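You operate a simulated robot arm through the tools that you are given. There is no shell and no other tool. Be economical: measure what you need, move in short steps, check, and stop when the job is done.

The job below is to be done with a simulated two-armed robot. You get a single attempt, and the scene is never put back.

TASK
Open the blue ply tray, put the black sanding block from the top of the glass-topped table in the inside of the blue ply tray, then shut the tray. Then take the lid off the white paper cup and lay it down on the top of the glass-topped table. Then fetch the small guide eye and stand it in the orange tray. Then put one of the black steel weights from the middle of the wooden table on the black drip tray. Then take the red mixing cup and put it on the beige green-edged plywood core. Then take the yellow drain cup on the shelf under the finishing bench and put it away on the shelf of the pipe frame. Then take the yellow sponge pad and leave it on top of the blue moulded hatch. Keep to this order. Set down upright: black sanding block, small guide eye, black steel weight, red mixing cup, yellow drain cup.

The check looks at the end state, three seconds after you hand in, the way a careful person would. Anything else that was tipped, shoved, dropped, spilled or broken makes it a failure. Lids that push on must go on centred and level and be pressed home; caps that screw on are set level and turned clockwise until they are tight.

THE ROBOT
Two 7-joint arms with two-finger parallel grippers on one trunk, on a base that drives. Base frame: it is fixed to the floor where the robot stands at the start and does not move with it; the origin is under the middle of the robot, x ahead of it, y to its left, z up. Units: m, rad, N and s.
The left shoulder is at the start at [0.05, 0.161, 1.023], the right one opposite. With the tool pointing down near the work surface each hand reaches from about 0.1 to 0.58 m from the robot's upright axis, wherever it stands, measured 20 degrees to its own side. Places, roughly: black drip tray (17x19x7 cm) [-16.8, 9.4, 0.8]; black sanding block (8x5x7 cm) [0.4, 0.7, 0.9]; black steel weight (6x5x9 cm) [-16.8, 9.6, 0.8]; black steel weight (7x5x9 cm) [-16.9, 9.8, 0.8]; black steel weight (8x8x4 cm) [-16.9, 9.6, 0.8]; blue moulded hatch (19x17x7 cm) [-0.6, 3.7, 0.9]; blue ply tray [0.6, 0.1, 0.5]; green-edged plywood core [-0.5, 3.5, 0.5]; inside of the blue ply tray [0.7, 0.1, 0.5]; orange tray [-1.4, 6.2, 0.9]; red mixing cup [-0.5, 4, 0.5]; shelf of the pipe frame [-10.7, 9.5, 1]; small guide eye (6x2x9 cm) [-0.1, 2.4, 0.9]; white paper cup (9x9x9 cm) [0.1, 1.6, 0.9]; yellow drain cup (11x8x9 cm) [-0.8, 4.4, 0.5]; yellow sponge pad (7x10x6 cm) [-0.9, 4.4, 0.9]. Payload 3.43 kg a hand.
The tool frame of a hand sits at the grasp point between the pads (the TCP): z along the fingers, y along the line on which they close. The tips reach 0.03 m beyond it. The gripper opens to 0.094 m. The fingers are 0.028 m wide and 0.01 m thick; the gripper's body (0.05 by 0.096 m) begins 0.055 m behind the TCP.
Orientation is that of the tool frame in the base frame, as a unit quaternion [w, x, y, z]. With the fingers straight down and closing along the base's y, the tool's x points along the base's -x, its y along +y and its z along -z.

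THE INTERFACE
- The arms move only by the tool nudge_tool. It takes "left_steps", "right_steps" or both (then of equal length, played together; a hand with none holds still); each is a list of rows, each an object (a shift or turn left out is 0, a gripper value left out holds the last) with "angular": the turn, a rotation vector about the base's x, y, z in rad, a list of three; "travel": the shift along the base's x, y, z in m, a list of three; "gripper": the finger opening in m, from 0 to 0.094. In form: [{"angular": [rx, ry, rz], "travel": [x, y, z], "gripper": gripper}, ...]. A call has 1 to 10 rows; each row is the pose to reach, as a shift and turn from the pose commanded when the call began. Each row takes 0.2 s and may step no farther than 0.05 m and 0.15 rad from the row before; otherwise, or with a gripper value out of range, the whole call is refused. A pose out of reach is approached as far as the arm can. The call stops where the force on the tool passes 40 N (or 10 N more than at its start, if that is more) or the arm is blocked; 0.2 s more then pass. The fingers move at their own pace (about 0.045 m/s each) and stop on an object; they squeeze with about 24 N. The grip force told is the motor's: it shows also when the fingers shut on nothing. Time passes only in rows, and 0.2 s behind the last, so rows that repeat a pose let the fingers close. It gives the time, the measured TCP pose, the force on the tool (base axes), the opening and the grip force at its end, in the units of the frame above (readings bear some noise), with the torque about the TCP (base axes, N m) and any sound that the robot's microphone picked up, and new pictures: "pictures" is both (left out), scene, wrist or none (wrist: the cameras of the hands that moved).
- Cameras (640 x 400 px; columns grow to the right, rows downward): "scene" is now at [0.1201, 0.0297, 1.1399]; the picture's right is [0.33, -0.95, 0.00], its down [-0.59, -0.20, -0.78] and it looks along [0.74, 0.26, -0.62] (base axes); focal length 214 px, centre (320, 200). "left" rides on the left gripper at [0.076, -0.014, -0.102] in its tool frame; the picture's right is [0.18, 0.98, 0.00], its down [-0.75, 0.14, -0.64] and it looks along [-0.63, 0.12, 0.77] (tool axes); focal length 243 px, centre (320, 200). "right" rides on the right gripper at [0.076, 0.014, -0.103] in its tool frame; the picture's right is [-0.18, 0.98, 0.00], its down [-0.75, -0.14, -0.64] and it looks along [-0.63, -0.12, 0.77] (tool axes); focal length 243 px, centre (320, 200). There is no depth. A picture from a camera that has moved, and an enlarged one, comes with that camera's place and axes in the base frame and with its lens.
- raise_lower(by): slides the trunk up (or, below 0, down) by that many m; the arms and the scene camera ride with it, the base frame stays. It gives what a move gives, with no picture.
- drive_base(legs): drives the robot by 1 to 6 legs, each [ahead, left, turn to the left] in m, m and rad, along the robot's own axes; the way and the turn of a leg run together, so that a leg with both is an arc; at most 1.5 m and 3.142 rad a leg. The arms and the cameras ride along, it lands a little off, and it stops where it bumps. It gives what a move gives, and a new picture of the scene camera.
- head_to(pan, tilt): turns the head with the scene camera to pan (to the left, within 1.396 rad either way) and tilt (down, from -0.506 to 1.204), counted from straight ahead of the robot. It gives what a move gives, and a new picture of the scene camera.
- enlarge(camera, box): a new picture of the part [left, top, right, bottom] of that camera's present view, enlarged. It takes no simulated time.
- job_done(): hands the job in; it is judged then, once.

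Go step by step. Nothing tells you exact positions but the pictures and the camera data: compare them with the known pose of the tool, close in by small moves and look again before you grip or let go. The budget is 217 turns and 260 pictures, counting those below and the enlarged ones. Unless the task says otherwise, let go and move clear before handing in.

The tools are called as name(argument=value, ...) on one line, values as JSON. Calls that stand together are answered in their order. nudge_tool: Moves the arms, as the interface text tells. Its arguments: {"type":"object","properties":{"left_steps":{"type":"array","items":{"type":"object","properties":{"angular":{"type":"array","items":{"type":"number"}},"travel":{"type":"array","items":{"type":"number"}},"gripper":{"type":"number"}}}},"right_steps":{"type":"array","items":{"type":"object","properties":{"angular":{"type":"array","items":{"type":"number"}},"travel":{"type":"array","items":{"type":"number"}},"gripper":{"type":"number"}}}},"pictures":{"type":"string","enum":["both","scene","wrist","none"]}},"required":[]} The other tools are called the same way: raise_lower (by) slides the trunk up or down; drive_base (legs) drives the base; head_to (pan, tilt) turns the head that bears the scene camera; enlarge (camera, box) takes an enlarged picture of a part of a camera's view; job_done () hands the job in.

At the start:

```text
t: 0.0
left_ee_pos: [0.3431, 0.365, 1.1604]
left_orientation: [-0.001, 0.0, 1.0, 0.0]
left_contact_force: [0.6, 0.2, 0.5]
left_ft_torque: [0.02, 0.01, 0.02]
left_gripper_width: 0.094
left_grasp_force: 0.0
right_ee_pos: [0.4087, -0.0259, 1.1886]
right_orientation: [0.0, 0.0, 1.0, -0.001]
right_contact_force: [0.7, 0.7, -0.6]
right_ft_torque: [0.01, -0.03, -0.03]
right_gripper_width: 0.0939
right_grasp_force: 0.0
trunk travel left (down, up): [-0.05, 0.217]
robot x, y, heading: [-0.0013, -0.0015, 0.004]
head pan, tilt: [0.333, 0.668]
```

scene: 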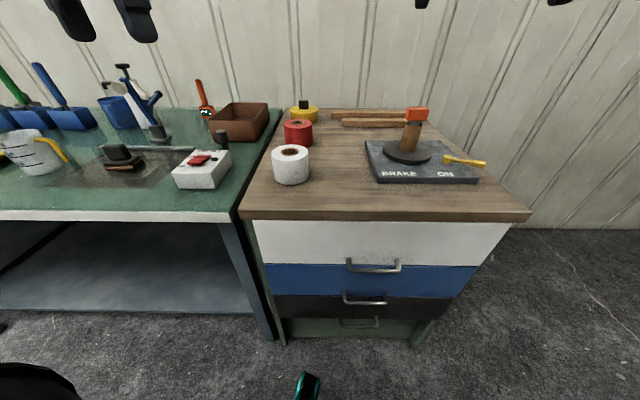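
right: 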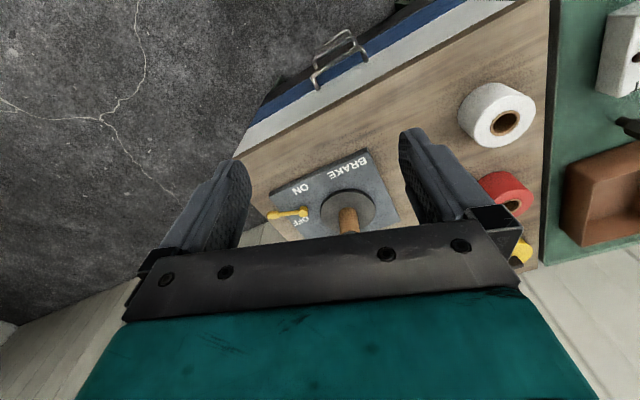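
left: 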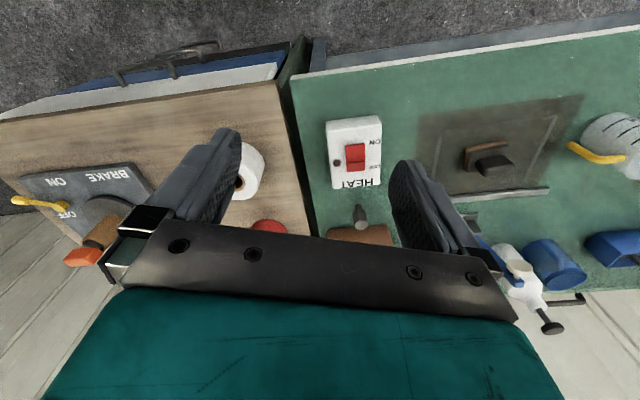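

I see a drawer cabinet straight ahead and a green table on its left with what looks like the sanding block on it. First I'll look closer at the drawers and the block.

enlarge(camera="scene", box=[230, 190, 550, 390])

enlarge(camera="scene", box=[0, 60, 320, 260])

```text
2.00 times, centred on (390, 290) of scene
camera zoom: at [0.1201, 0.0297, 1.1399], right [0.33, -0.95, 0.0], down [-0.59, -0.2, -0.78], along [0.74, 0.26, -0.62], focal length 429 px, centre (180, 20)
```

zoom: 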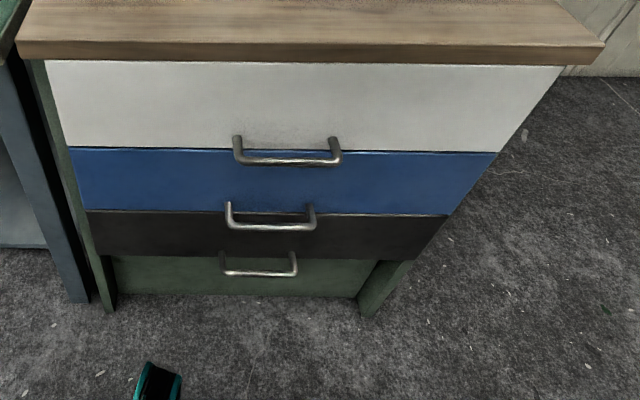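

```text
2.00 times, centred on (160, 160) of scene
camera zoom: at [0.1201, 0.0297, 1.1399], right [0.33, -0.95, 0.0], down [-0.59, -0.2, -0.78], along [0.74, 0.26, -0.62], focal length 429 px, centre (640, 280)
```

zoom: 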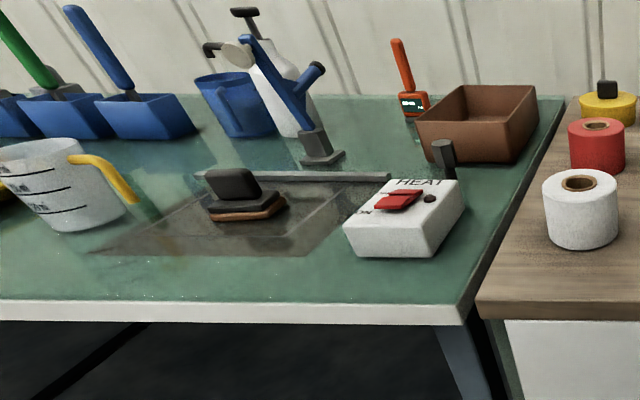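

The blue drawer is the second one down. Its bar handle is near [0.48, 0.0, 0.45], and the cabinet front is turned about 0.33 rad. I'll square up to it, back off a little and look again.

drive_base(legs=[[-0.15, 0, 0], [0, 0, 0.333]])

head_to(pan=0.0, tilt=0.8)

```text
t: 2.4
left_ee_pos: [0.0567, 0.457, 1.1591]
left_orientation: [-0.001, -0.165, 0.986, 0.001]
left_contact_force: [1.0, 0.1, 0.3]
left_ft_torque: [0.0, -0.02, 0.0]
left_gripper_width: 0.0938
left_grasp_force: 0.2
right_ee_pos: [0.2466, 0.1087, 1.1866]
right_orientation: [0.0, -0.165, 0.986, 0.0]
right_contact_force: [0.6, 0.1, 0.1]
right_ft_torque: [-0.02, 0.01, -0.05]
right_gripper_width: 0.094
right_grasp_force: 0.1
trunk travel left (down, up): [-0.05, 0.217]
robot x, y, heading: [-0.151, -0.0006, 0.331]
head pan, tilt: [0.333, 0.668]
camera scene: at [-0.0443, 0.0679, 1.1399], right [0.62, -0.79, 0.0], down [-0.49, -0.38, -0.78], along [0.62, 0.48, -0.62], focal length 214 px, centre (320, 200)
```

scene: 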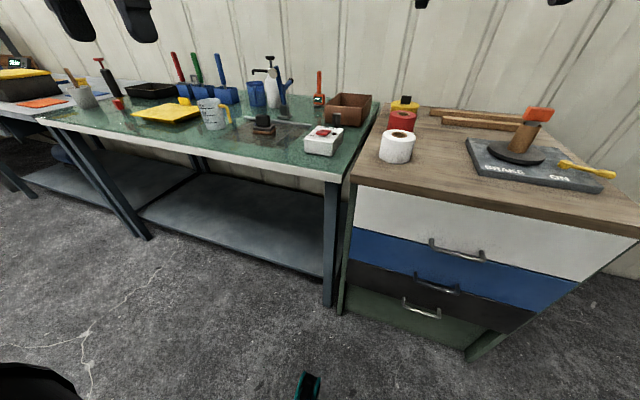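

```text
t: 3.2
left_ee_pos: [0.0557, 0.4569, 1.1603]
left_orientation: [0.0, -0.166, 0.986, 0.0]
left_contact_force: [0.0, 0.7, -0.6]
left_ft_torque: [0.01, -0.02, -0.02]
left_gripper_width: 0.0941
left_grasp_force: 0.0
right_ee_pos: [0.2469, 0.1093, 1.1875]
right_orientation: [0.0, -0.164, 0.986, 0.0]
right_contact_force: [-0.1, -0.8, -0.6]
right_ft_torque: [-0.01, 0.0, -0.01]
right_gripper_width: 0.0936
right_grasp_force: 0.2
trunk travel left (down, up): [-0.05, 0.217]
robot x, y, heading: [-0.1477, 0.0022, 0.332]
head pan, tilt: [0.0, 0.799]
camera scene: at [-0.0357, 0.041, 1.129], right [0.33, -0.94, 0.0], down [-0.68, -0.23, -0.7], along [0.66, 0.23, -0.72], focal length 214 px, centre (320, 200)
```

scene: 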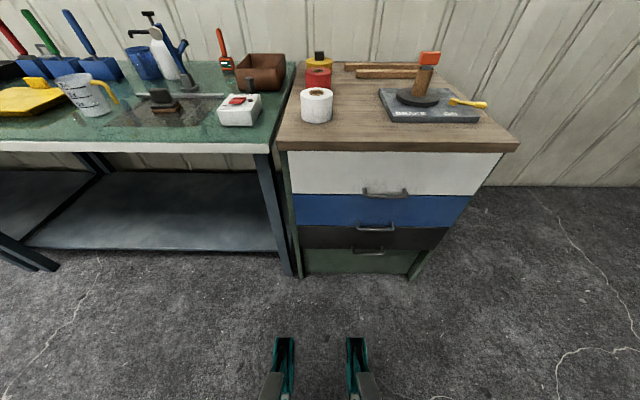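

The robot now faces the cabinet squarely, so I'll zoom in on the handles to triangulate them.

enlarge(camera="scene", box=[300, 160, 460, 260])

enlarge(camera="right", box=[0, 0, 640, 400])

```text
4.00 times, centred on (380, 210) of scene
camera zoom: at [-0.0357, 0.041, 1.129], right [0.33, -0.94, 0.0], down [-0.68, -0.23, -0.7], along [0.66, 0.23, -0.72], focal length 858 px, centre (80, 160)
```

zoom: 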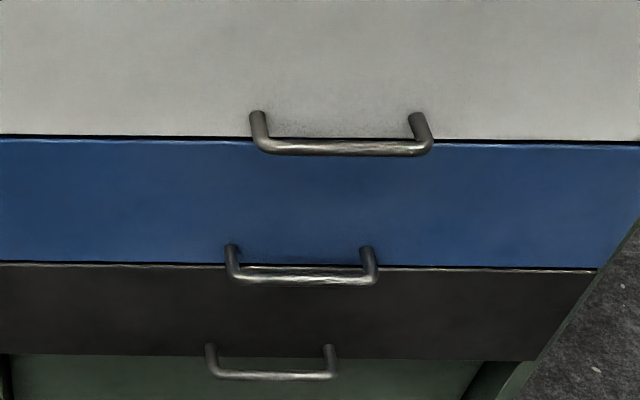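

```text
1.00 times, centred on (320, 200) of right
camera zoom: at [0.1684, 0.0981, 1.2888], right [-0.15, 0.99, 0.0], down [0.76, 0.11, 0.64], along [0.63, 0.09, -0.77], focal length 243 px, centre (320, 200)
```

zoom: 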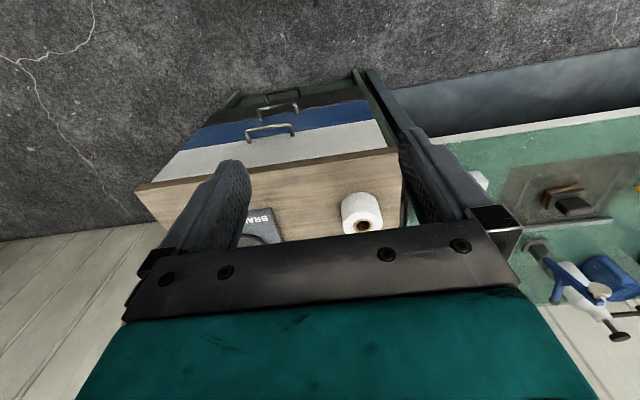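

The blue handle's bar works out at about [0.44, 0.004, 0.53], and the camera views agree. I'll lower the right hand in front of it while rotating it to point forward and down at 30°, with the fingers closing vertically.

nudge_tool(right_steps=[{"angular": [0.0796, -0.0388, -0.1084], "travel": [0.0053, -0.0154, -0.044]}, {"angular": [0.1593, -0.0776, -0.2169], "travel": [0.0106, -0.0308, -0.088]}, {"angular": [0.2389, -0.1164, -0.3253], "travel": [0.0159, -0.0462, -0.132]}, {"angular": [0.3185, -0.1552, -0.4338], "travel": [0.0212, -0.0616, -0.176]}, {"angular": [0.3982, -0.194, -0.5422], "travel": [0.0265, -0.077, -0.22]}, {"angular": [0.4778, -0.2328, -0.6507], "travel": [0.0318, -0.0924, -0.264]}, {"angular": [0.5574, -0.2717, -0.7591], "travel": [0.0371, -0.1078, -0.308]}, {"angular": [0.6371, -0.3105, -0.8676], "travel": [0.0424, -0.1232, -0.352]}, {"angular": [0.7167, -0.3493, -0.976], "travel": [0.0477, -0.1386, -0.396]}, {"angular": [0.7963, -0.3881, -1.0844], "travel": [0.053, -0.154, -0.44]}], pictures="scene")

```text
t: 5.4
left_ee_pos: [0.0557, 0.4577, 1.1597]
left_orientation: [0.0, -0.165, 0.986, 0.0]
left_contact_force: [-0.9, 0.9, 0.6]
left_ft_torque: [-0.01, 0.01, 0.01]
left_gripper_width: 0.0941
left_grasp_force: 0.0
right_ee_pos: [0.2969, -0.0325, 0.7659]
right_orientation: [0.227, 0.34, 0.851, 0.33]
right_contact_force: [0.1, 0.5, -0.4]
right_ft_torque: [-0.01, 0.0, -0.02]
right_gripper_width: 0.0939
right_grasp_force: 0.1
right hand out of reach, approached as far as the arm can: row 10
trunk travel left (down, up): [-0.05, 0.217]
robot x, y, heading: [-0.1502, -0.0001, 0.325]
head pan, tilt: [0.0, 0.799]
camera scene: at [-0.0359, 0.0407, 1.1291], right [0.33, -0.95, 0.0], down [-0.68, -0.23, -0.7], along [0.66, 0.23, -0.72], focal length 214 px, centre (320, 200)
```

scene: 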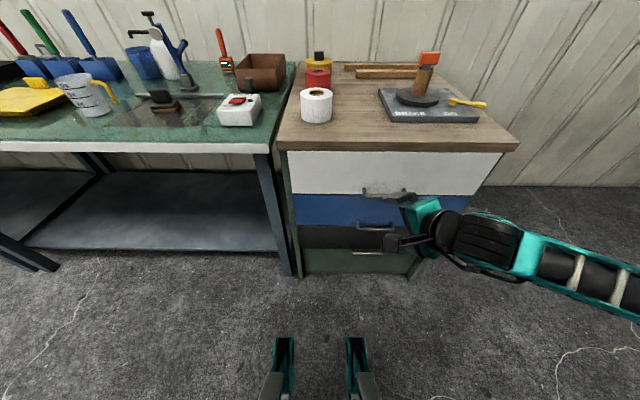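

The hand is near its limit in this posture. I'll carry on toward the pre-grasp pose and see whether it can get there.

nudge_tool(right_steps=[{"angular": [0.06, -0.029, -0.082], "travel": [0.01, 0, -0.043]}, {"angular": [0.12, -0.059, -0.164], "travel": [0.02, 0, -0.086]}, {"angular": [0.181, -0.088, -0.246], "travel": [0.03, 0, -0.128]}, {"angular": [0.241, -0.117, -0.328], "travel": [0.04, 0, -0.171]}], pictures="both")

```text
t: 6.6
left_ee_pos: [0.0558, 0.4568, 1.1601]
left_orientation: [-0.001, -0.167, 0.986, 0.001]
left_contact_force: [-0.6, 0.0, -0.2]
left_ft_torque: [0.03, 0.0, 0.0]
left_gripper_width: 0.0939
left_grasp_force: 0.0
right_ee_pos: [0.3803, -0.1525, 0.607]
right_orientation: [0.385, 0.371, 0.784, 0.315]
right_contact_force: [-0.4, 0.9, 0.5]
right_ft_torque: [0.02, -0.01, -0.03]
right_gripper_width: 0.0939
right_grasp_force: 0.0
right hand out of reach, approached as far as the arm can: row 1, 2, 3
trunk travel left (down, up): [-0.05, 0.217]
robot x, y, heading: [-0.1473, -0.0003, 0.335]
head pan, tilt: [0.0, 0.799]
stopped in row 4 (right hand): the arm was blocked; the commanded pose is now the measured one
camera scene: at [-0.0358, 0.041, 1.1291], right [0.33, -0.95, 0.0], down [-0.68, -0.23, -0.7], along [0.66, 0.23, -0.72], focal length 214 px, centre (320, 200)
camera right: at [0.2646, -0.1035, 0.641], right [0.41, 0.36, 0.83], down [-0.26, -0.83, 0.49], along [0.87, -0.42, -0.25], focal length 243 px, centre (320, 200)
```

scene: 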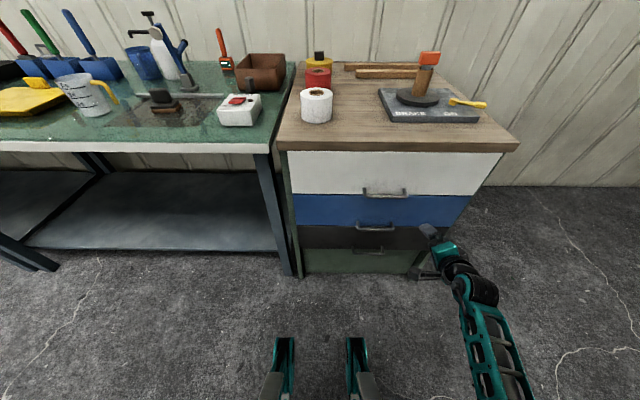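
right: 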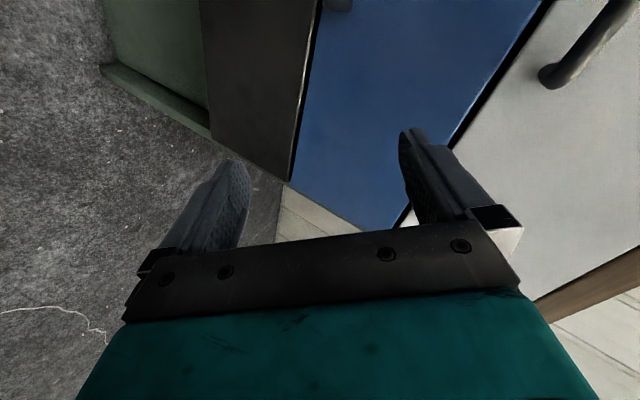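

The arm has hit a joint limit with this wrist roll. I'll go back to the straight-down pose and try the opposite roll.

nudge_tool(right_steps=[{"angular": [-0.079, 0.069, 0.105], "travel": [-0.02, 0.01, 0.02]}, {"angular": [-0.159, 0.139, 0.21], "travel": [-0.03, 0.02, 0.04]}, {"angular": [-0.238, 0.208, 0.315], "travel": [-0.04, 0.03, 0.06]}, {"angular": [-0.318, 0.278, 0.42], "travel": [-0.05, 0.04, 0.08]}, {"angular": [-0.397, 0.347, 0.525], "travel": [-0.06, 0.05, 0.1]}, {"angular": [-0.477, 0.417, 0.63], "travel": [-0.07, 0.06, 0.12]}, {"angular": [-0.556, 0.486, 0.735], "travel": [-0.08, 0.07, 0.14]}, {"angular": [-0.636, 0.556, 0.84], "travel": [-0.085, 0.08, 0.16]}, {"angular": [-0.715, 0.625, 0.945], "travel": [-0.089, 0.09, 0.18]}, {"angular": [-0.795, 0.695, 1.05], "travel": [-0.089, 0.104, 0.2]}], pictures="none")

nudge_tool(right_steps=[{"angular": [-0.039, -0.08, 0.108]}, {"angular": [-0.078, -0.159, 0.217]}, {"angular": [-0.116, -0.239, 0.325]}, {"angular": [-0.155, -0.319, 0.434]}, {"angular": [-0.194, -0.398, 0.542]}, {"angular": [-0.233, -0.478, 0.651]}, {"angular": [-0.272, -0.557, 0.759]}, {"angular": [-0.31, -0.637, 0.868]}, {"angular": [-0.349, -0.717, 0.976]}, {"angular": [-0.388, -0.796, 1.084]}], pictures="scene")

```text
t: 8.8
left_ee_pos: [0.0565, 0.4574, 1.1599]
left_orientation: [0.0, -0.165, 0.986, 0.0]
left_contact_force: [0.1, -0.1, -0.3]
left_ft_torque: [-0.04, 0.0, -0.01]
left_gripper_width: 0.0938
left_grasp_force: 0.2
right_ee_pos: [0.2913, -0.0468, 0.8073]
right_orientation: [0.016, -0.14, 0.99, 0.012]
right_contact_force: [-0.1, 0.6, 0.6]
right_ft_torque: [-0.02, 0.02, -0.01]
right_gripper_width: 0.0942
right_grasp_force: 0.0
trunk travel left (down, up): [-0.05, 0.217]
robot x, y, heading: [-0.1467, -0.0025, 0.329]
head pan, tilt: [0.0, 0.799]
```

```text
t: 11.0
left_ee_pos: [0.0573, 0.456, 1.1605]
left_orientation: [0.0, -0.166, 0.986, 0.0]
left_contact_force: [0.0, -0.4, 0.0]
left_ft_torque: [-0.02, -0.02, 0.0]
left_gripper_width: 0.0939
left_grasp_force: 0.0
right_ee_pos: [0.29, -0.0479, 0.8072]
right_orientation: [0.344, -0.61, 0.683, -0.208]
right_contact_force: [0.5, 0.5, 0.1]
right_ft_torque: [-0.03, 0.0, -0.01]
right_gripper_width: 0.094
right_grasp_force: 0.1
trunk travel left (down, up): [-0.05, 0.217]
robot x, y, heading: [-0.1497, 0.0015, 0.331]
head pan, tilt: [0.0, 0.799]
camera scene: at [-0.0356, 0.0406, 1.129], right [0.33, -0.95, 0.0], down [-0.68, -0.23, -0.7], along [0.66, 0.23, -0.72], focal length 214 px, centre (320, 200)
```

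scene: 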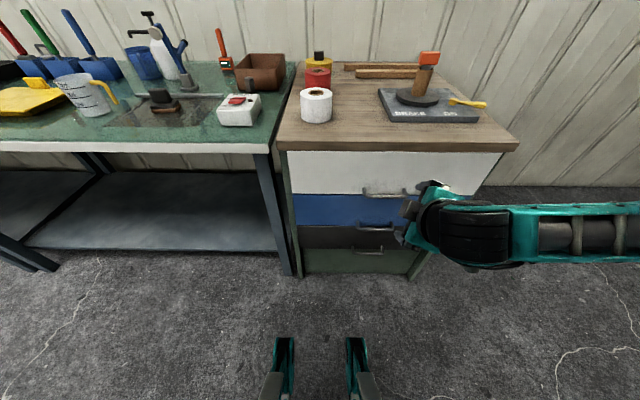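

The opposite roll works. I'll finish the rotation and go down to the pre-grasp pose about 11 cm short of the bar.

nudge_tool(right_steps=[{"angular": [-0.044, -0.068, 0.08], "travel": [0.0, 0.0, -0.045]}, {"angular": [-0.089, -0.137, 0.161], "travel": [0.0, 0.0, -0.09]}, {"angular": [-0.133, -0.205, 0.241], "travel": [0.01, 0.005, -0.135]}, {"angular": [-0.177, -0.273, 0.322], "travel": [0.03, 0.01, -0.175]}, {"angular": [-0.177, -0.273, 0.322], "travel": [0.062, 0.021, -0.21]}, {"angular": [-0.177, -0.273, 0.322], "travel": [0.062, 0.021, -0.221]}], pictures="both")

```text
t: 12.4
left_ee_pos: [0.0572, 0.4568, 1.1594]
left_orientation: [0.0, -0.164, 0.986, 0.001]
left_contact_force: [-0.4, -0.5, 0.1]
left_ft_torque: [-0.02, 0.02, -0.04]
left_gripper_width: 0.0942
left_grasp_force: 0.1
right_ee_pos: [0.3249, 0.0898, 0.6756]
right_orientation: [-0.403, 0.704, -0.507, 0.292]
right_contact_force: [0.3, -0.7, 0.7]
right_ft_torque: [0.03, -0.02, -0.01]
right_gripper_width: 0.0939
right_grasp_force: 0.0
right hand out of reach, approached as far as the arm can: row 2, 3, 4, 5, 6
trunk travel left (down, up): [-0.05, 0.217]
robot x, y, heading: [-0.1504, 0.0011, 0.336]
head pan, tilt: [0.0, 0.799]
camera scene: at [-0.0354, 0.0406, 1.129], right [0.33, -0.95, 0.0], down [-0.68, -0.23, -0.7], along [0.66, 0.23, -0.72], focal length 214 px, centre (320, 200)
camera right: at [0.257, -0.0125, 0.7159], right [-0.53, 0.02, -0.85], down [-0.7, 0.56, 0.44], along [0.49, 0.83, -0.29], focal length 243 px, centre (320, 200)
```

scene: 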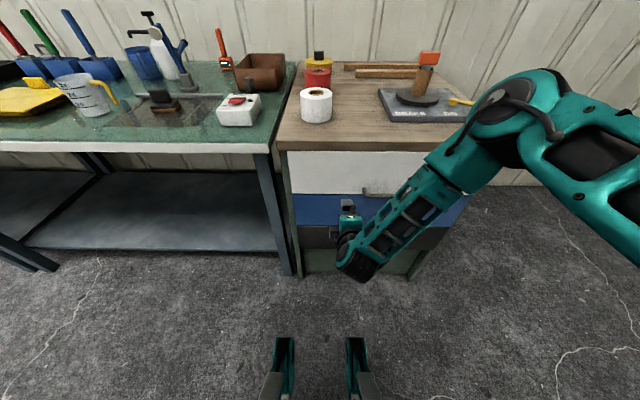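
right: 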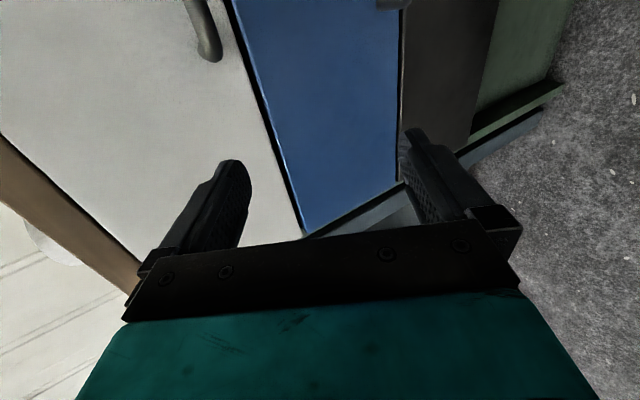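

The hand's orientation is right but its position falls short, so I'll try a steeper 50° pitch with the same roll.

nudge_tool(right_steps=[{"angular": [-0.038, 0.11, 0], "travel": [0.0, 0.0, 0.04]}, {"angular": [-0.076, 0.22, 0], "travel": [0.0, 0.0, 0.04]}, {"angular": [-0.114, 0.33, 0], "travel": [0.0, 0.0, 0.04]}, {"angular": [-0.114, 0.33, 0], "travel": [0.0, 0.0, 0.03]}], pictures="scene")

```text
t: 13.4
left_ee_pos: [0.0577, 0.4557, 1.1597]
left_orientation: [0.0, -0.165, 0.986, -0.001]
left_contact_force: [0.6, 0.9, 0.2]
left_ft_torque: [-0.02, 0.02, 0.02]
left_gripper_width: 0.0938
left_grasp_force: 0.1
right_ee_pos: [0.325, 0.0896, 0.7089]
right_orientation: [-0.279, 0.765, -0.546, 0.199]
right_contact_force: [0.0, -0.9, 0.6]
right_ft_torque: [0.0, -0.03, 0.0]
right_gripper_width: 0.0939
right_grasp_force: 0.1
trunk travel left (down, up): [-0.05, 0.217]
robot x, y, heading: [-0.15, 0.0022, 0.33]
head pan, tilt: [0.0, 0.799]
camera scene: at [-0.0356, 0.0407, 1.129], right [0.33, -0.95, 0.0], down [-0.68, -0.23, -0.7], along [0.66, 0.23, -0.72], focal length 214 px, centre (320, 200)
```

scene: 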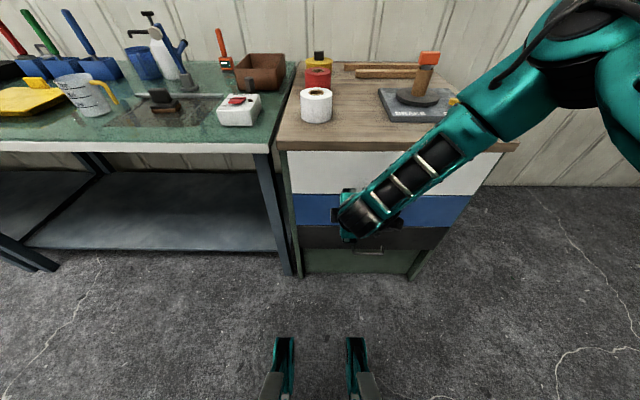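

This pose is in reach. I'll move sideways and down to the pre-grasp point.

nudge_tool(right_steps=[{"travel": [0.012, -0.036, 0.0]}, {"travel": [0.024, -0.072, 0.0]}, {"travel": [0.036, -0.107, 0.0]}, {"travel": [0.04, -0.107, -0.033]}, {"travel": [0.045, -0.107, -0.066]}, {"travel": [0.05, -0.107, -0.1]}], pictures="both")

```text
t: 14.8
left_ee_pos: [0.0576, 0.4579, 1.1596]
left_orientation: [0.0, -0.164, 0.986, 0.0]
left_contact_force: [0.6, 0.1, 0.4]
left_ft_torque: [0.01, 0.0, 0.01]
left_gripper_width: 0.0938
left_grasp_force: 0.1
right_ee_pos: [0.3704, -0.0177, 0.6306]
right_orientation: [-0.278, 0.765, -0.545, 0.199]
right_contact_force: [-0.1, -0.3, -1.0]
right_ft_torque: [0.0, 0.01, -0.02]
right_gripper_width: 0.0942
right_grasp_force: 0.1
right hand out of reach, approached as far as the arm can: row 6
trunk travel left (down, up): [-0.05, 0.217]
robot x, y, heading: [-0.1471, -0.0006, 0.333]
head pan, tilt: [0.0, 0.799]
camera scene: at [-0.0357, 0.0407, 1.1291], right [0.33, -0.95, 0.0], down [-0.68, -0.23, -0.7], along [0.66, 0.23, -0.72], focal length 214 px, centre (320, 200)
camera right: at [0.3211, -0.1137, 0.6982], right [-0.77, -0.07, -0.63], down [-0.53, 0.61, 0.58], along [0.35, 0.79, -0.51], focal length 243 px, centre (320, 200)
```

scene: 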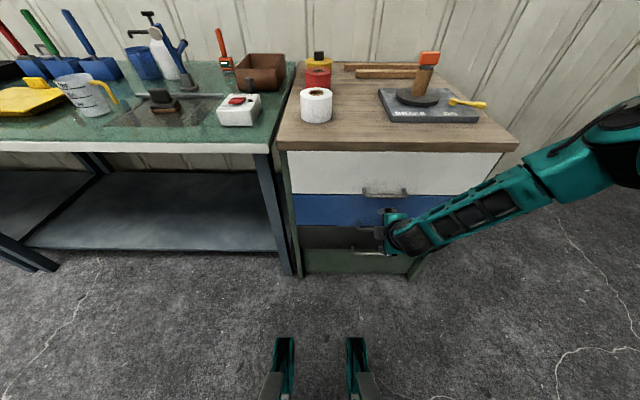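
right: 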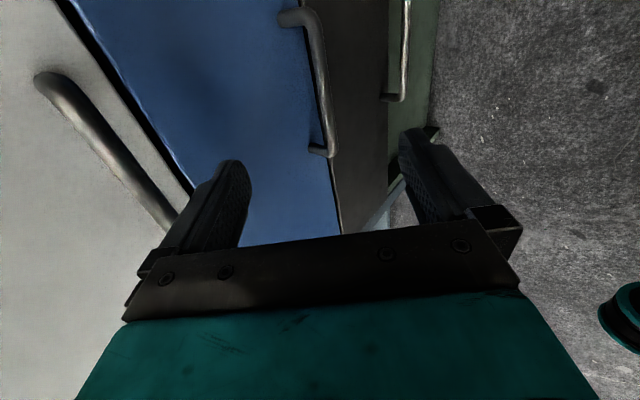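

The bar lies between the fingers in the wrist view, at z≈0.53. I'll lower the trunk, align the tool axis with the bar and partly close the gripper.

raise_lower(by=-0.05)

nudge_tool(right_steps=[{"travel": [0.01, 0.003, 0.008], "gripper": 0.06}, {"travel": [0.019, 0.006, 0.016], "gripper": 0.04}, {"travel": [0.031, 0.011, 0.0], "gripper": 0.04}], pictures="wrist")

```text
t: 15.8
left_ee_pos: [0.0567, 0.4564, 1.1106]
left_orientation: [0.0, -0.165, 0.986, 0.001]
left_contact_force: [-0.3, 1.0, -0.3]
left_ft_torque: [0.0, 0.01, 0.02]
left_gripper_width: 0.0936
left_grasp_force: 0.1
right_ee_pos: [0.3693, -0.0171, 0.5804]
right_orientation: [-0.278, 0.764, -0.547, 0.199]
right_contact_force: [0.3, -0.1, 1.0]
right_ft_torque: [-0.02, 0.0, -0.02]
right_gripper_width: 0.0941
right_grasp_force: 0.0
trunk travel left (down, up): [0.0, 0.267]
robot x, y, heading: [-0.1525, -0.0009, 0.335]
head pan, tilt: [0.0, 0.799]
```

```text
t: 16.6
left_ee_pos: [0.0572, 0.4566, 1.1094]
left_orientation: [0.0, -0.164, 0.986, 0.0]
left_contact_force: [-0.1, -0.4, 0.4]
left_ft_torque: [0.01, 0.0, 0.02]
left_gripper_width: 0.0941
left_grasp_force: 0.0
right_ee_pos: [0.4018, -0.0059, 0.5802]
right_orientation: [-0.278, 0.764, -0.546, 0.199]
right_contact_force: [0.1, -0.1, 0.1]
right_ft_torque: [-0.01, -0.02, 0.0]
right_gripper_width: 0.0399
right_grasp_force: 0.0
trunk travel left (down, up): [0.0, 0.267]
robot x, y, heading: [-0.1471, 0.0007, 0.329]
head pan, tilt: [0.0, 0.799]
camera right: at [0.3523, -0.1028, 0.648], right [-0.77, -0.07, -0.63], down [-0.53, 0.61, 0.58], along [0.35, 0.79, -0.51], focal length 243 px, centre (320, 200)
```

right: 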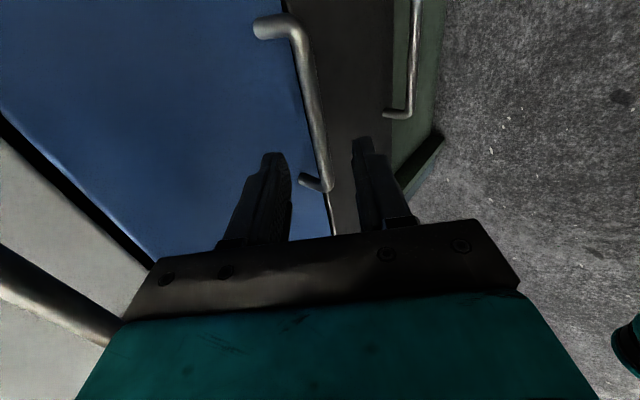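

The bar is centred between the fingers, about 6 cm ahead. I'll advance and grip it.

nudge_tool(right_steps=[{"travel": [0.015, 0.005, -0.019], "gripper": 0.038}, {"travel": [0.03, 0.0105, -0.037], "gripper": 0.038}, {"travel": [0.03, 0.0105, -0.037], "gripper": 0.0}, {"travel": [0.03, 0.0105, -0.037], "gripper": 0.0}, {"travel": [0.03, 0.0105, -0.037], "gripper": 0.0}, {"travel": [0.03, 0.0105, -0.037], "gripper": 0.0}], pictures="wrist")

```text
t: 18.0
left_ee_pos: [0.056, 0.4572, 1.1103]
left_orientation: [-0.001, -0.165, 0.986, 0.0]
left_contact_force: [0.1, 0.1, 0.4]
left_ft_torque: [0.01, 0.01, 0.01]
left_gripper_width: 0.0939
left_grasp_force: 0.1
right_ee_pos: [0.4316, 0.0039, 0.5432]
right_orientation: [-0.279, 0.764, -0.547, 0.2]
right_contact_force: [0.6, 0.0, 2.6]
right_ft_torque: [0.13, -0.03, 0.15]
right_gripper_width: 0.0117
right_grasp_force: 45.2
trunk travel left (down, up): [0.0, 0.267]
robot x, y, heading: [-0.1501, -0.0008, 0.33]
head pan, tilt: [0.0, 0.799]
camera right: at [0.3824, -0.0925, 0.6113], right [-0.77, -0.07, -0.63], down [-0.53, 0.61, 0.58], along [0.35, 0.79, -0.51], focal length 243 px, centre (320, 200)
```

right: 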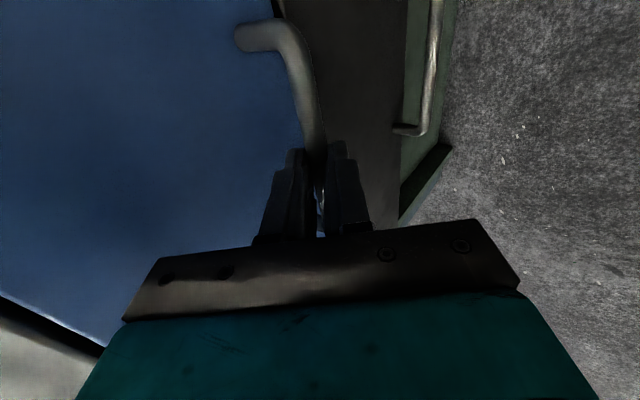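

The grip is on the bar at 11.7 mm. I'll pull the drawer straight out.

nudge_tool(right_steps=[{"travel": [-0.0236, -0.0081, 0]}, {"travel": [-0.0473, -0.0163, 0]}, {"travel": [-0.0709, -0.0244, 0]}, {"travel": [-0.0945, -0.0326, 0]}, {"travel": [-0.1182, -0.0407, 0]}, {"travel": [-0.1418, -0.0489, 0]}, {"travel": [-0.1654, -0.057, 0]}, {"travel": [-0.1891, -0.0652, 0]}], pictures="scene")

```text
t: 19.2
left_ee_pos: [0.0597, 0.4557, 1.1104]
left_orientation: [-0.002, -0.164, 0.986, 0.0]
left_contact_force: [0.2, 0.0, -0.8]
left_ft_torque: [0.03, 0.02, 0.01]
left_gripper_width: 0.0939
left_grasp_force: 0.0
right_ee_pos: [0.3244, -0.024, 0.5475]
right_orientation: [-0.245, 0.765, -0.559, 0.206]
right_contact_force: [0.8, -1.0, -8.8]
right_ft_torque: [0.15, 0.41, 0.49]
right_gripper_width: 0.0118
right_grasp_force: 44.9
right hand out of reach, approached as far as the arm can: row 2, 3, 4, 5, 6
trunk travel left (down, up): [0.0, 0.267]
robot x, y, heading: [-0.1517, -0.0015, 0.332]
head pan, tilt: [0.0, 0.799]
stopped in row 6 (right hand): the force on the tool passed its limit (the readings are from after the stop); the commanded pose is now the measured one
camera scene: at [-0.0343, 0.04, 1.0789], right [0.32, -0.95, 0.0], down [-0.68, -0.23, -0.7], along [0.66, 0.23, -0.72], focal length 214 px, centre (320, 200)
```

scene: 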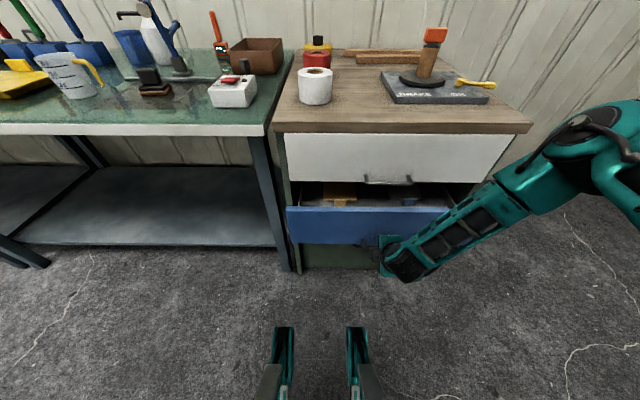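

The drawer is about 11 cm open and the arm is at its limit, so I'll pull the rest by driving back gently.

drive_base(legs=[[-0.06, 0, 0], [-0.06, 0, 0]])

```text
t: 20.8
left_ee_pos: [-0.0523, 0.4179, 1.1084]
left_orientation: [-0.001, -0.165, 0.986, 0.0]
left_contact_force: [-0.3, -0.4, 0.2]
left_ft_torque: [-0.01, 0.0, 0.0]
left_gripper_width: 0.0942
left_grasp_force: 0.1
right_ee_pos: [0.211, -0.0605, 0.5489]
right_orientation: [-0.246, 0.765, -0.558, 0.205]
right_contact_force: [-3.7, 8.0, -26.5]
right_ft_torque: [-0.2, 0.3, 0.13]
right_gripper_width: 0.0116
right_grasp_force: 44.4
trunk travel left (down, up): [0.0, 0.267]
robot x, y, heading: [-0.2631, -0.0401, 0.336]
head pan, tilt: [0.0, 0.799]
camera scene: at [-0.1467, 0.0016, 1.0787], right [0.32, -0.95, 0.0], down [-0.68, -0.23, -0.7], along [0.66, 0.23, -0.72], focal length 214 px, centre (320, 200)
```

scene: 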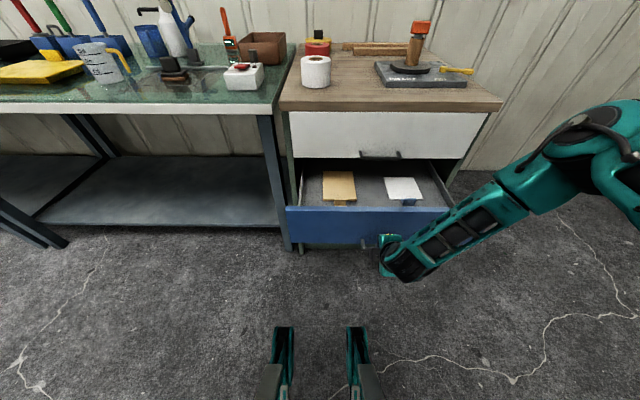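

The drawer is open about 23 cm. I'll release the handle, retreat, and bring the right hand up to the straight-down pose.

nudge_tool(right_steps=[{"gripper": 0.06}, {"gripper": 0.06}, {"gripper": 0.06}, {"travel": [-0.03, -0.01, 0.038]}, {"travel": [-0.06, -0.02, 0.076]}, {"travel": [-0.06, -0.02, 0.12]}], pictures="none")

nudge_tool(right_steps=[{"angular": [0.0318, 0.0545, -0.1306], "travel": [0, 0, 0.03]}, {"angular": [0.0636, 0.1089, -0.2611], "travel": [0, 0, 0.06]}, {"angular": [0.0955, 0.1634, -0.3917], "travel": [0, 0, 0.09]}, {"angular": [0.1273, 0.2179, -0.5222], "travel": [0, 0, 0.12]}, {"angular": [0.1591, 0.2723, -0.6528], "travel": [0, 0, 0.15]}, {"angular": [0.1909, 0.3268, -0.7833], "travel": [0, 0, 0.18]}, {"angular": [0.2227, 0.3813, -0.9139], "travel": [0, 0, 0.21]}, {"angular": [0.2546, 0.4358, -1.0444], "travel": [0, 0, 0.24]}, {"angular": [0.2864, 0.4902, -1.175], "travel": [0, 0, 0.27]}, {"angular": [0.3182, 0.5447, -1.3055], "travel": [0, 0, 0.3]}], pictures="scene")

```text
t: 22.2
left_ee_pos: [-0.0552, 0.4186, 1.1099]
left_orientation: [-0.001, -0.164, 0.986, 0.0]
left_contact_force: [0.0, 0.4, -0.7]
left_ft_torque: [0.0, 0.0, 0.04]
left_gripper_width: 0.0941
left_grasp_force: 0.0
right_ee_pos: [0.1502, -0.0803, 0.67]
right_orientation: [-0.248, 0.765, -0.558, 0.205]
right_contact_force: [-0.3, 0.6, -0.5]
right_ft_torque: [0.01, -0.02, 0.0]
right_gripper_width: 0.0601
right_grasp_force: 0.0
trunk travel left (down, up): [0.0, 0.267]
robot x, y, heading: [-0.2617, -0.0395, 0.328]
head pan, tilt: [0.0, 0.799]
```

```text
t: 24.4
left_ee_pos: [-0.0545, 0.4161, 1.1081]
left_orientation: [-0.001, -0.165, 0.986, 0.001]
left_contact_force: [-0.3, -0.2, -0.6]
left_ft_torque: [0.02, 0.03, 0.04]
left_gripper_width: 0.094
left_grasp_force: 0.1
right_ee_pos: [0.1508, -0.0817, 0.9694]
right_orientation: [0.033, -0.254, 0.966, -0.029]
right_contact_force: [-0.5, -0.2, -0.4]
right_ft_torque: [0.0, 0.0, 0.0]
right_gripper_width: 0.0599
right_grasp_force: 0.1
trunk travel left (down, up): [0.0, 0.267]
robot x, y, heading: [-0.2616, -0.0386, 0.329]
head pan, tilt: [0.0, 0.799]
camera scene: at [-0.1483, 0.0014, 1.079], right [0.32, -0.95, 0.0], down [-0.68, -0.23, -0.7], along [0.66, 0.23, -0.72], focal length 214 px, centre (320, 200)
```

scene: 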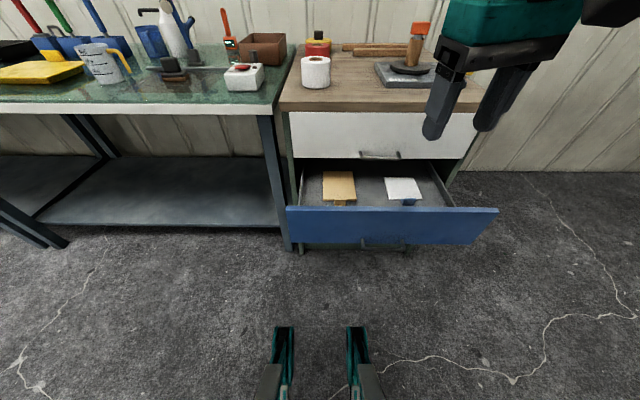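

The drawer stays open. I'll inspect its interior and the sanding block.

enlarge(camera="scene", box=[270, 140, 510, 260])

enlarge(camera="scene", box=[80, 20, 320, 140])

```text
2.67 times, centred on (390, 200) of scene
camera zoom: at [-0.1483, 0.0014, 1.079], right [0.32, -0.95, 0.0], down [-0.68, -0.23, -0.7], along [0.66, 0.23, -0.72], focal length 572 px, centre (133, 200)
```

zoom: 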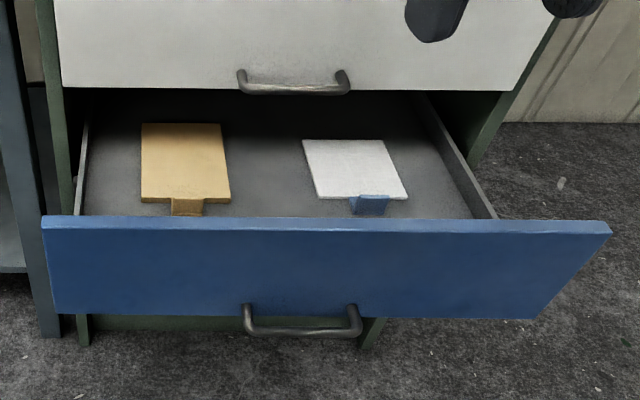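

```text
2.67 times, centred on (200, 80) of scene
camera zoom: at [-0.1483, 0.0014, 1.079], right [0.32, -0.95, 0.0], down [-0.68, -0.23, -0.7], along [0.66, 0.23, -0.72], focal length 572 px, centre (640, 520)
```

zoom: 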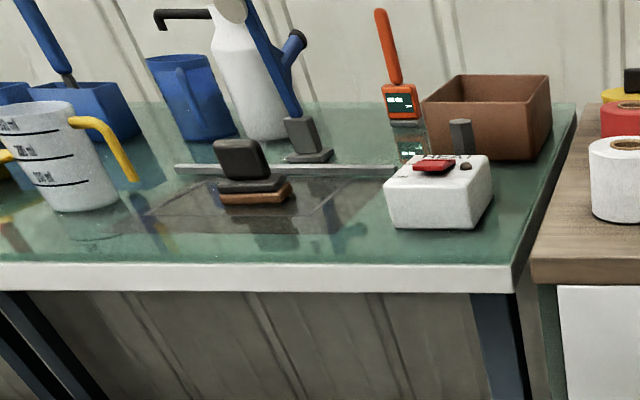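

I'll raise the trunk and drive left, then ahead, to stand before the sanding block, clear of the open drawer.

raise_lower(by=0.12)

drive_base(legs=[[0, 0.43, 0], [0.3, 0, 0]])

head_to(pan=0.1, tilt=0.7)

```text
t: 25.9
left_ee_pos: [-0.0556, 0.4179, 1.2286]
left_orientation: [0.0, -0.164, 0.987, 0.0]
left_contact_force: [0.0, -0.3, 0.8]
left_ft_torque: [0.01, 0.03, 0.0]
left_gripper_width: 0.0939
left_grasp_force: 0.0
right_ee_pos: [0.1506, -0.0817, 1.0899]
right_orientation: [0.035, -0.255, 0.966, -0.03]
right_contact_force: [0.7, -0.5, 0.4]
right_ft_torque: [-0.02, -0.04, 0.01]
right_gripper_width: 0.06
right_grasp_force: 0.1
trunk travel left (down, up): [-0.12, 0.147]
robot x, y, heading: [-0.2598, -0.0394, 0.335]
head pan, tilt: [0.0, 0.799]
```

```text
t: 30.1
left_ee_pos: [0.0835, 0.9223, 1.2283]
left_orientation: [-0.002, -0.167, 0.986, 0.0]
left_contact_force: [0.4, 0.1, -0.6]
left_ft_torque: [0.01, 0.02, 0.03]
left_gripper_width: 0.0938
left_grasp_force: 0.1
right_ee_pos: [0.2929, 0.4252, 1.0884]
right_orientation: [0.034, -0.258, 0.965, -0.03]
right_contact_force: [0.3, -0.4, -0.3]
right_ft_torque: [-0.03, 0.02, -0.01]
right_gripper_width: 0.0599
right_grasp_force: 0.0
trunk travel left (down, up): [-0.12, 0.147]
robot x, y, heading: [-0.1193, 0.4644, 0.336]
head pan, tilt: [0.0, 0.799]
camera scene: at [-0.0071, 0.5061, 1.199], right [0.33, -0.94, 0.0], down [-0.68, -0.24, -0.7], along [0.66, 0.23, -0.72], focal length 214 px, centre (320, 200)
```

scene: 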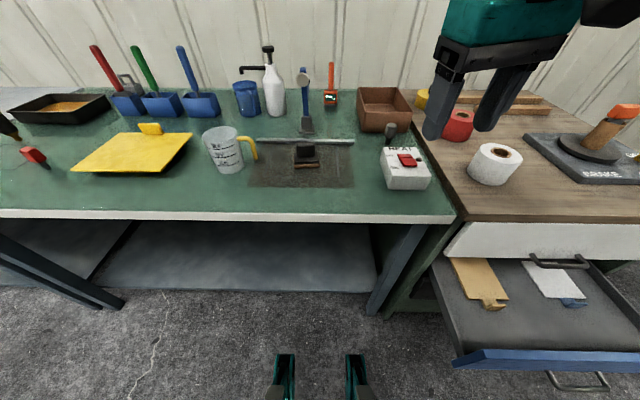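

```text
t: 30.8
left_ee_pos: [0.0834, 0.9222, 1.2296]
left_orientation: [-0.001, -0.168, 0.986, 0.001]
left_contact_force: [0.5, -0.3, 0.3]
left_ft_torque: [0.01, -0.02, 0.02]
left_gripper_width: 0.094
left_grasp_force: 0.0
right_ee_pos: [0.2918, 0.4251, 1.0896]
right_orientation: [0.035, -0.257, 0.965, -0.03]
right_contact_force: [-0.8, -0.1, -0.4]
right_ft_torque: [-0.02, 0.0, -0.03]
right_gripper_width: 0.0601
right_grasp_force: 0.0
trunk travel left (down, up): [-0.12, 0.147]
robot x, y, heading: [-0.1193, 0.4667, 0.333]
head pan, tilt: [0.099, 0.7]
camera scene: at [-0.0066, 0.5152, 1.2072], right [0.42, -0.91, 0.0], down [-0.58, -0.27, -0.76], along [0.69, 0.32, -0.64], focal length 214 px, centre (320, 200)
```

scene: 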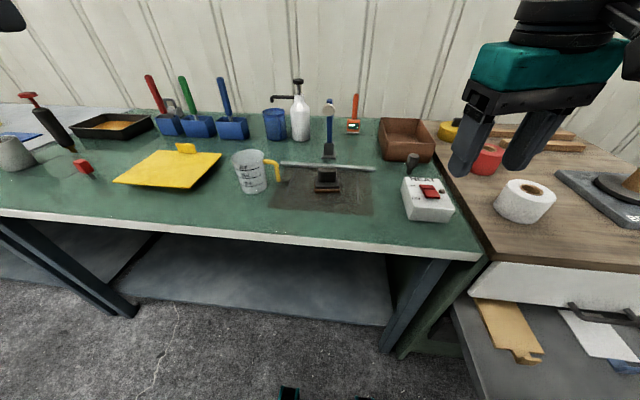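

The sanding block sits near [0.43, 0.70], in front of the robot and aligned with it. I'll zoom in on it.

enlarge(camera="scene", box=[260, 140, 400, 227])

```text
4.57 times, centred on (330, 184) of scene
camera zoom: at [-0.0066, 0.5152, 1.2072], right [0.42, -0.91, 0.0], down [-0.58, -0.27, -0.76], along [0.69, 0.32, -0.64], focal length 980 px, centre (274, 275)
```

zoom: 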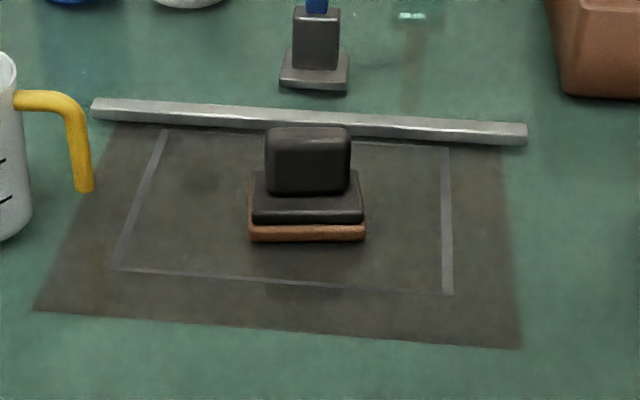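

The knob of the block is near [0.436, 0.698] with its top at z≈0.905, turned about 0.1 rad. I'll move the left hand above it.

nudge_tool(left_steps=[{"travel": [0.0353, -0.0223, -0.02]}, {"travel": [0.0706, -0.0446, -0.04]}, {"travel": [0.1059, -0.0669, -0.06]}, {"travel": [0.1412, -0.0892, -0.08]}, {"travel": [0.1765, -0.1115, -0.1]}, {"travel": [0.2118, -0.1338, -0.12]}, {"travel": [0.2471, -0.1561, -0.14], "angular": [0, 0, 0.03]}, {"travel": [0.2824, -0.1784, -0.16], "angular": [0, 0, 0.06]}, {"travel": [0.3177, -0.2007, -0.18], "angular": [0, 0, 0.09]}, {"travel": [0.353, -0.223, -0.2], "angular": [0, 0, 0.1]}], pictures="both")

```text
t: 33.0
left_ee_pos: [0.292, 0.7759, 1.0203]
left_orientation: [-0.001, -0.216, 0.976, 0.001]
left_contact_force: [-0.6, -0.5, 0.2]
left_ft_torque: [0.03, 0.0, 0.03]
left_gripper_width: 0.0939
left_grasp_force: 0.0
left hand out of reach, approached as far as the arm can: row 6, 7, 8, 9, 10
right_ee_pos: [0.2912, 0.4261, 1.0899]
right_orientation: [0.034, -0.258, 0.965, -0.031]
right_contact_force: [-0.4, -0.1, 0.3]
right_ft_torque: [-0.03, -0.01, 0.02]
right_gripper_width: 0.06
right_grasp_force: 0.1
trunk travel left (down, up): [-0.12, 0.147]
robot x, y, heading: [-0.1171, 0.4638, 0.334]
head pan, tilt: [0.099, 0.7]
camera scene: at [-0.0067, 0.5151, 1.2073], right [0.42, -0.91, 0.0], down [-0.58, -0.27, -0.77], along [0.69, 0.32, -0.64], focal length 214 px, centre (320, 200)
camera left: at [0.2286, 0.733, 1.1224], right [-0.58, 0.81, 0.0], down [0.62, 0.45, 0.64], along [0.52, 0.37, -0.77], focal length 243 px, centre (320, 200)
```

scene: 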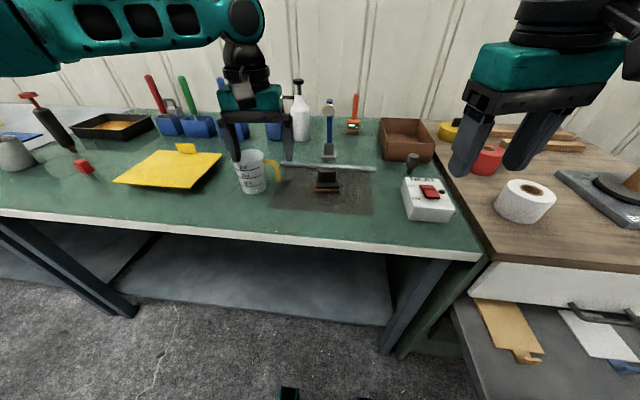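
left: 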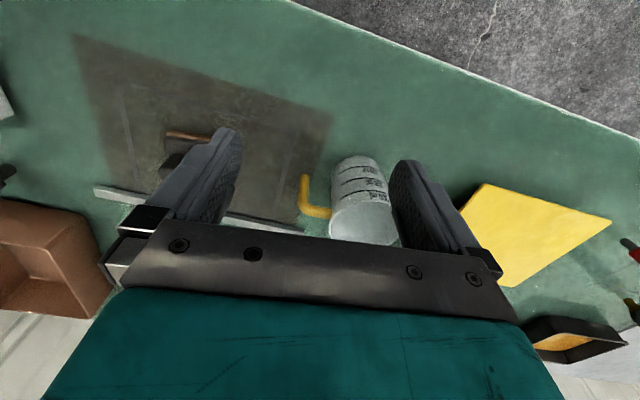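

The arm stops about 11 cm short, so I'll drive a little closer to the table.

drive_base(legs=[[0.07, 0, 0], [0.07, 0, 0]])

```text
t: 34.6
left_ee_pos: [0.4241, 0.8232, 1.0206]
left_orientation: [-0.001, -0.216, 0.976, 0.0]
left_contact_force: [-0.1, -0.3, 0.6]
left_ft_torque: [-0.02, 0.02, 0.04]
left_gripper_width: 0.0939
left_grasp_force: 0.0
right_ee_pos: [0.4234, 0.4709, 1.0892]
right_orientation: [0.034, -0.258, 0.965, -0.03]
right_contact_force: [-0.2, -0.5, 0.2]
right_ft_torque: [0.03, 0.01, -0.02]
right_gripper_width: 0.06
right_grasp_force: 0.1
trunk travel left (down, up): [-0.12, 0.147]
robot x, y, heading: [0.0119, 0.5106, 0.33]
head pan, tilt: [0.099, 0.7]
camera scene: at [0.1259, 0.5613, 1.2072], right [0.42, -0.91, 0.0], down [-0.58, -0.27, -0.76], along [0.69, 0.32, -0.64], focal length 214 px, centre (320, 200)
```

scene: 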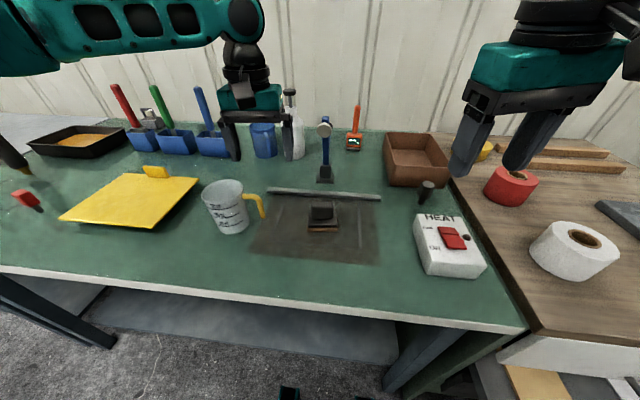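

enlarge(camera="scene", box=[270, 180, 380, 249])

nudge_tool(left_steps=[{"travel": [0.002, -0.04, 0.01]}, {"travel": [0.004, -0.08, 0.01]}, {"travel": [0.005, -0.126, 0.01]}], pictures="wrist")

```text
5.80 times, centred on (325, 214) of scene
camera zoom: at [0.1259, 0.5613, 1.2072], right [0.42, -0.91, 0.0], down [-0.58, -0.27, -0.76], along [0.69, 0.32, -0.64], focal length 1243 px, centre (291, 116)
```

zoom: 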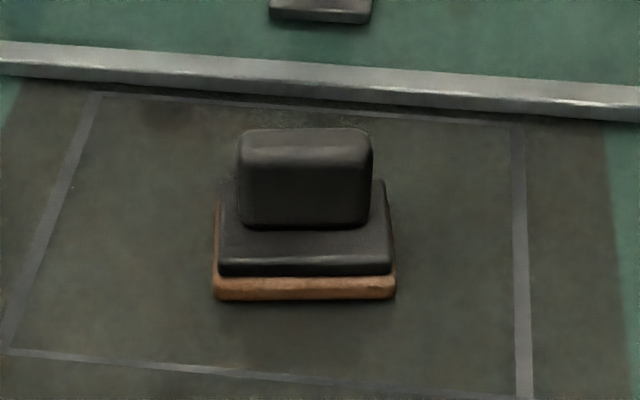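

```text
t: 35.5
left_ee_pos: [0.3731, 0.753, 1.025]
left_orientation: [0.001, -0.217, 0.976, 0.0]
left_contact_force: [-0.6, -0.5, 0.3]
left_ft_torque: [0.01, -0.01, 0.01]
left_gripper_width: 0.094
left_grasp_force: 0.0
left hand out of reach, approached as far as the arm can: row 1, 2, 3
right_ee_pos: [0.4223, 0.4705, 1.0895]
right_orientation: [0.034, -0.258, 0.965, -0.03]
right_contact_force: [0.4, -1.6, 0.0]
right_ft_torque: [0.02, -0.02, 0.02]
right_gripper_width: 0.06
right_grasp_force: 0.1
trunk travel left (down, up): [-0.12, 0.147]
robot x, y, heading: [0.013, 0.508, 0.338]
head pan, tilt: [0.099, 0.7]
camera left: at [0.3092, 0.7098, 1.1263], right [-0.58, 0.81, 0.0], down [0.62, 0.45, 0.64], along [0.52, 0.37, -0.77], focal length 243 px, centre (320, 200)
```

left: 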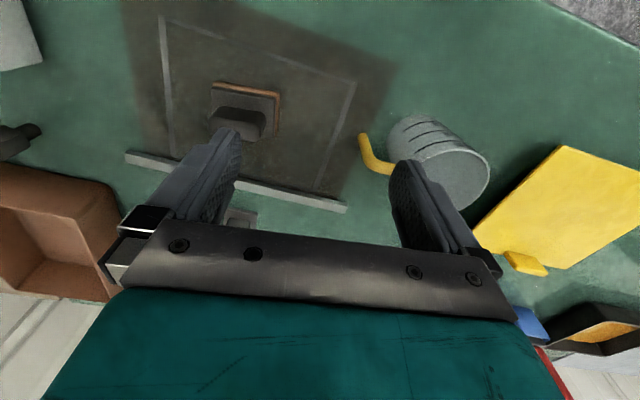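

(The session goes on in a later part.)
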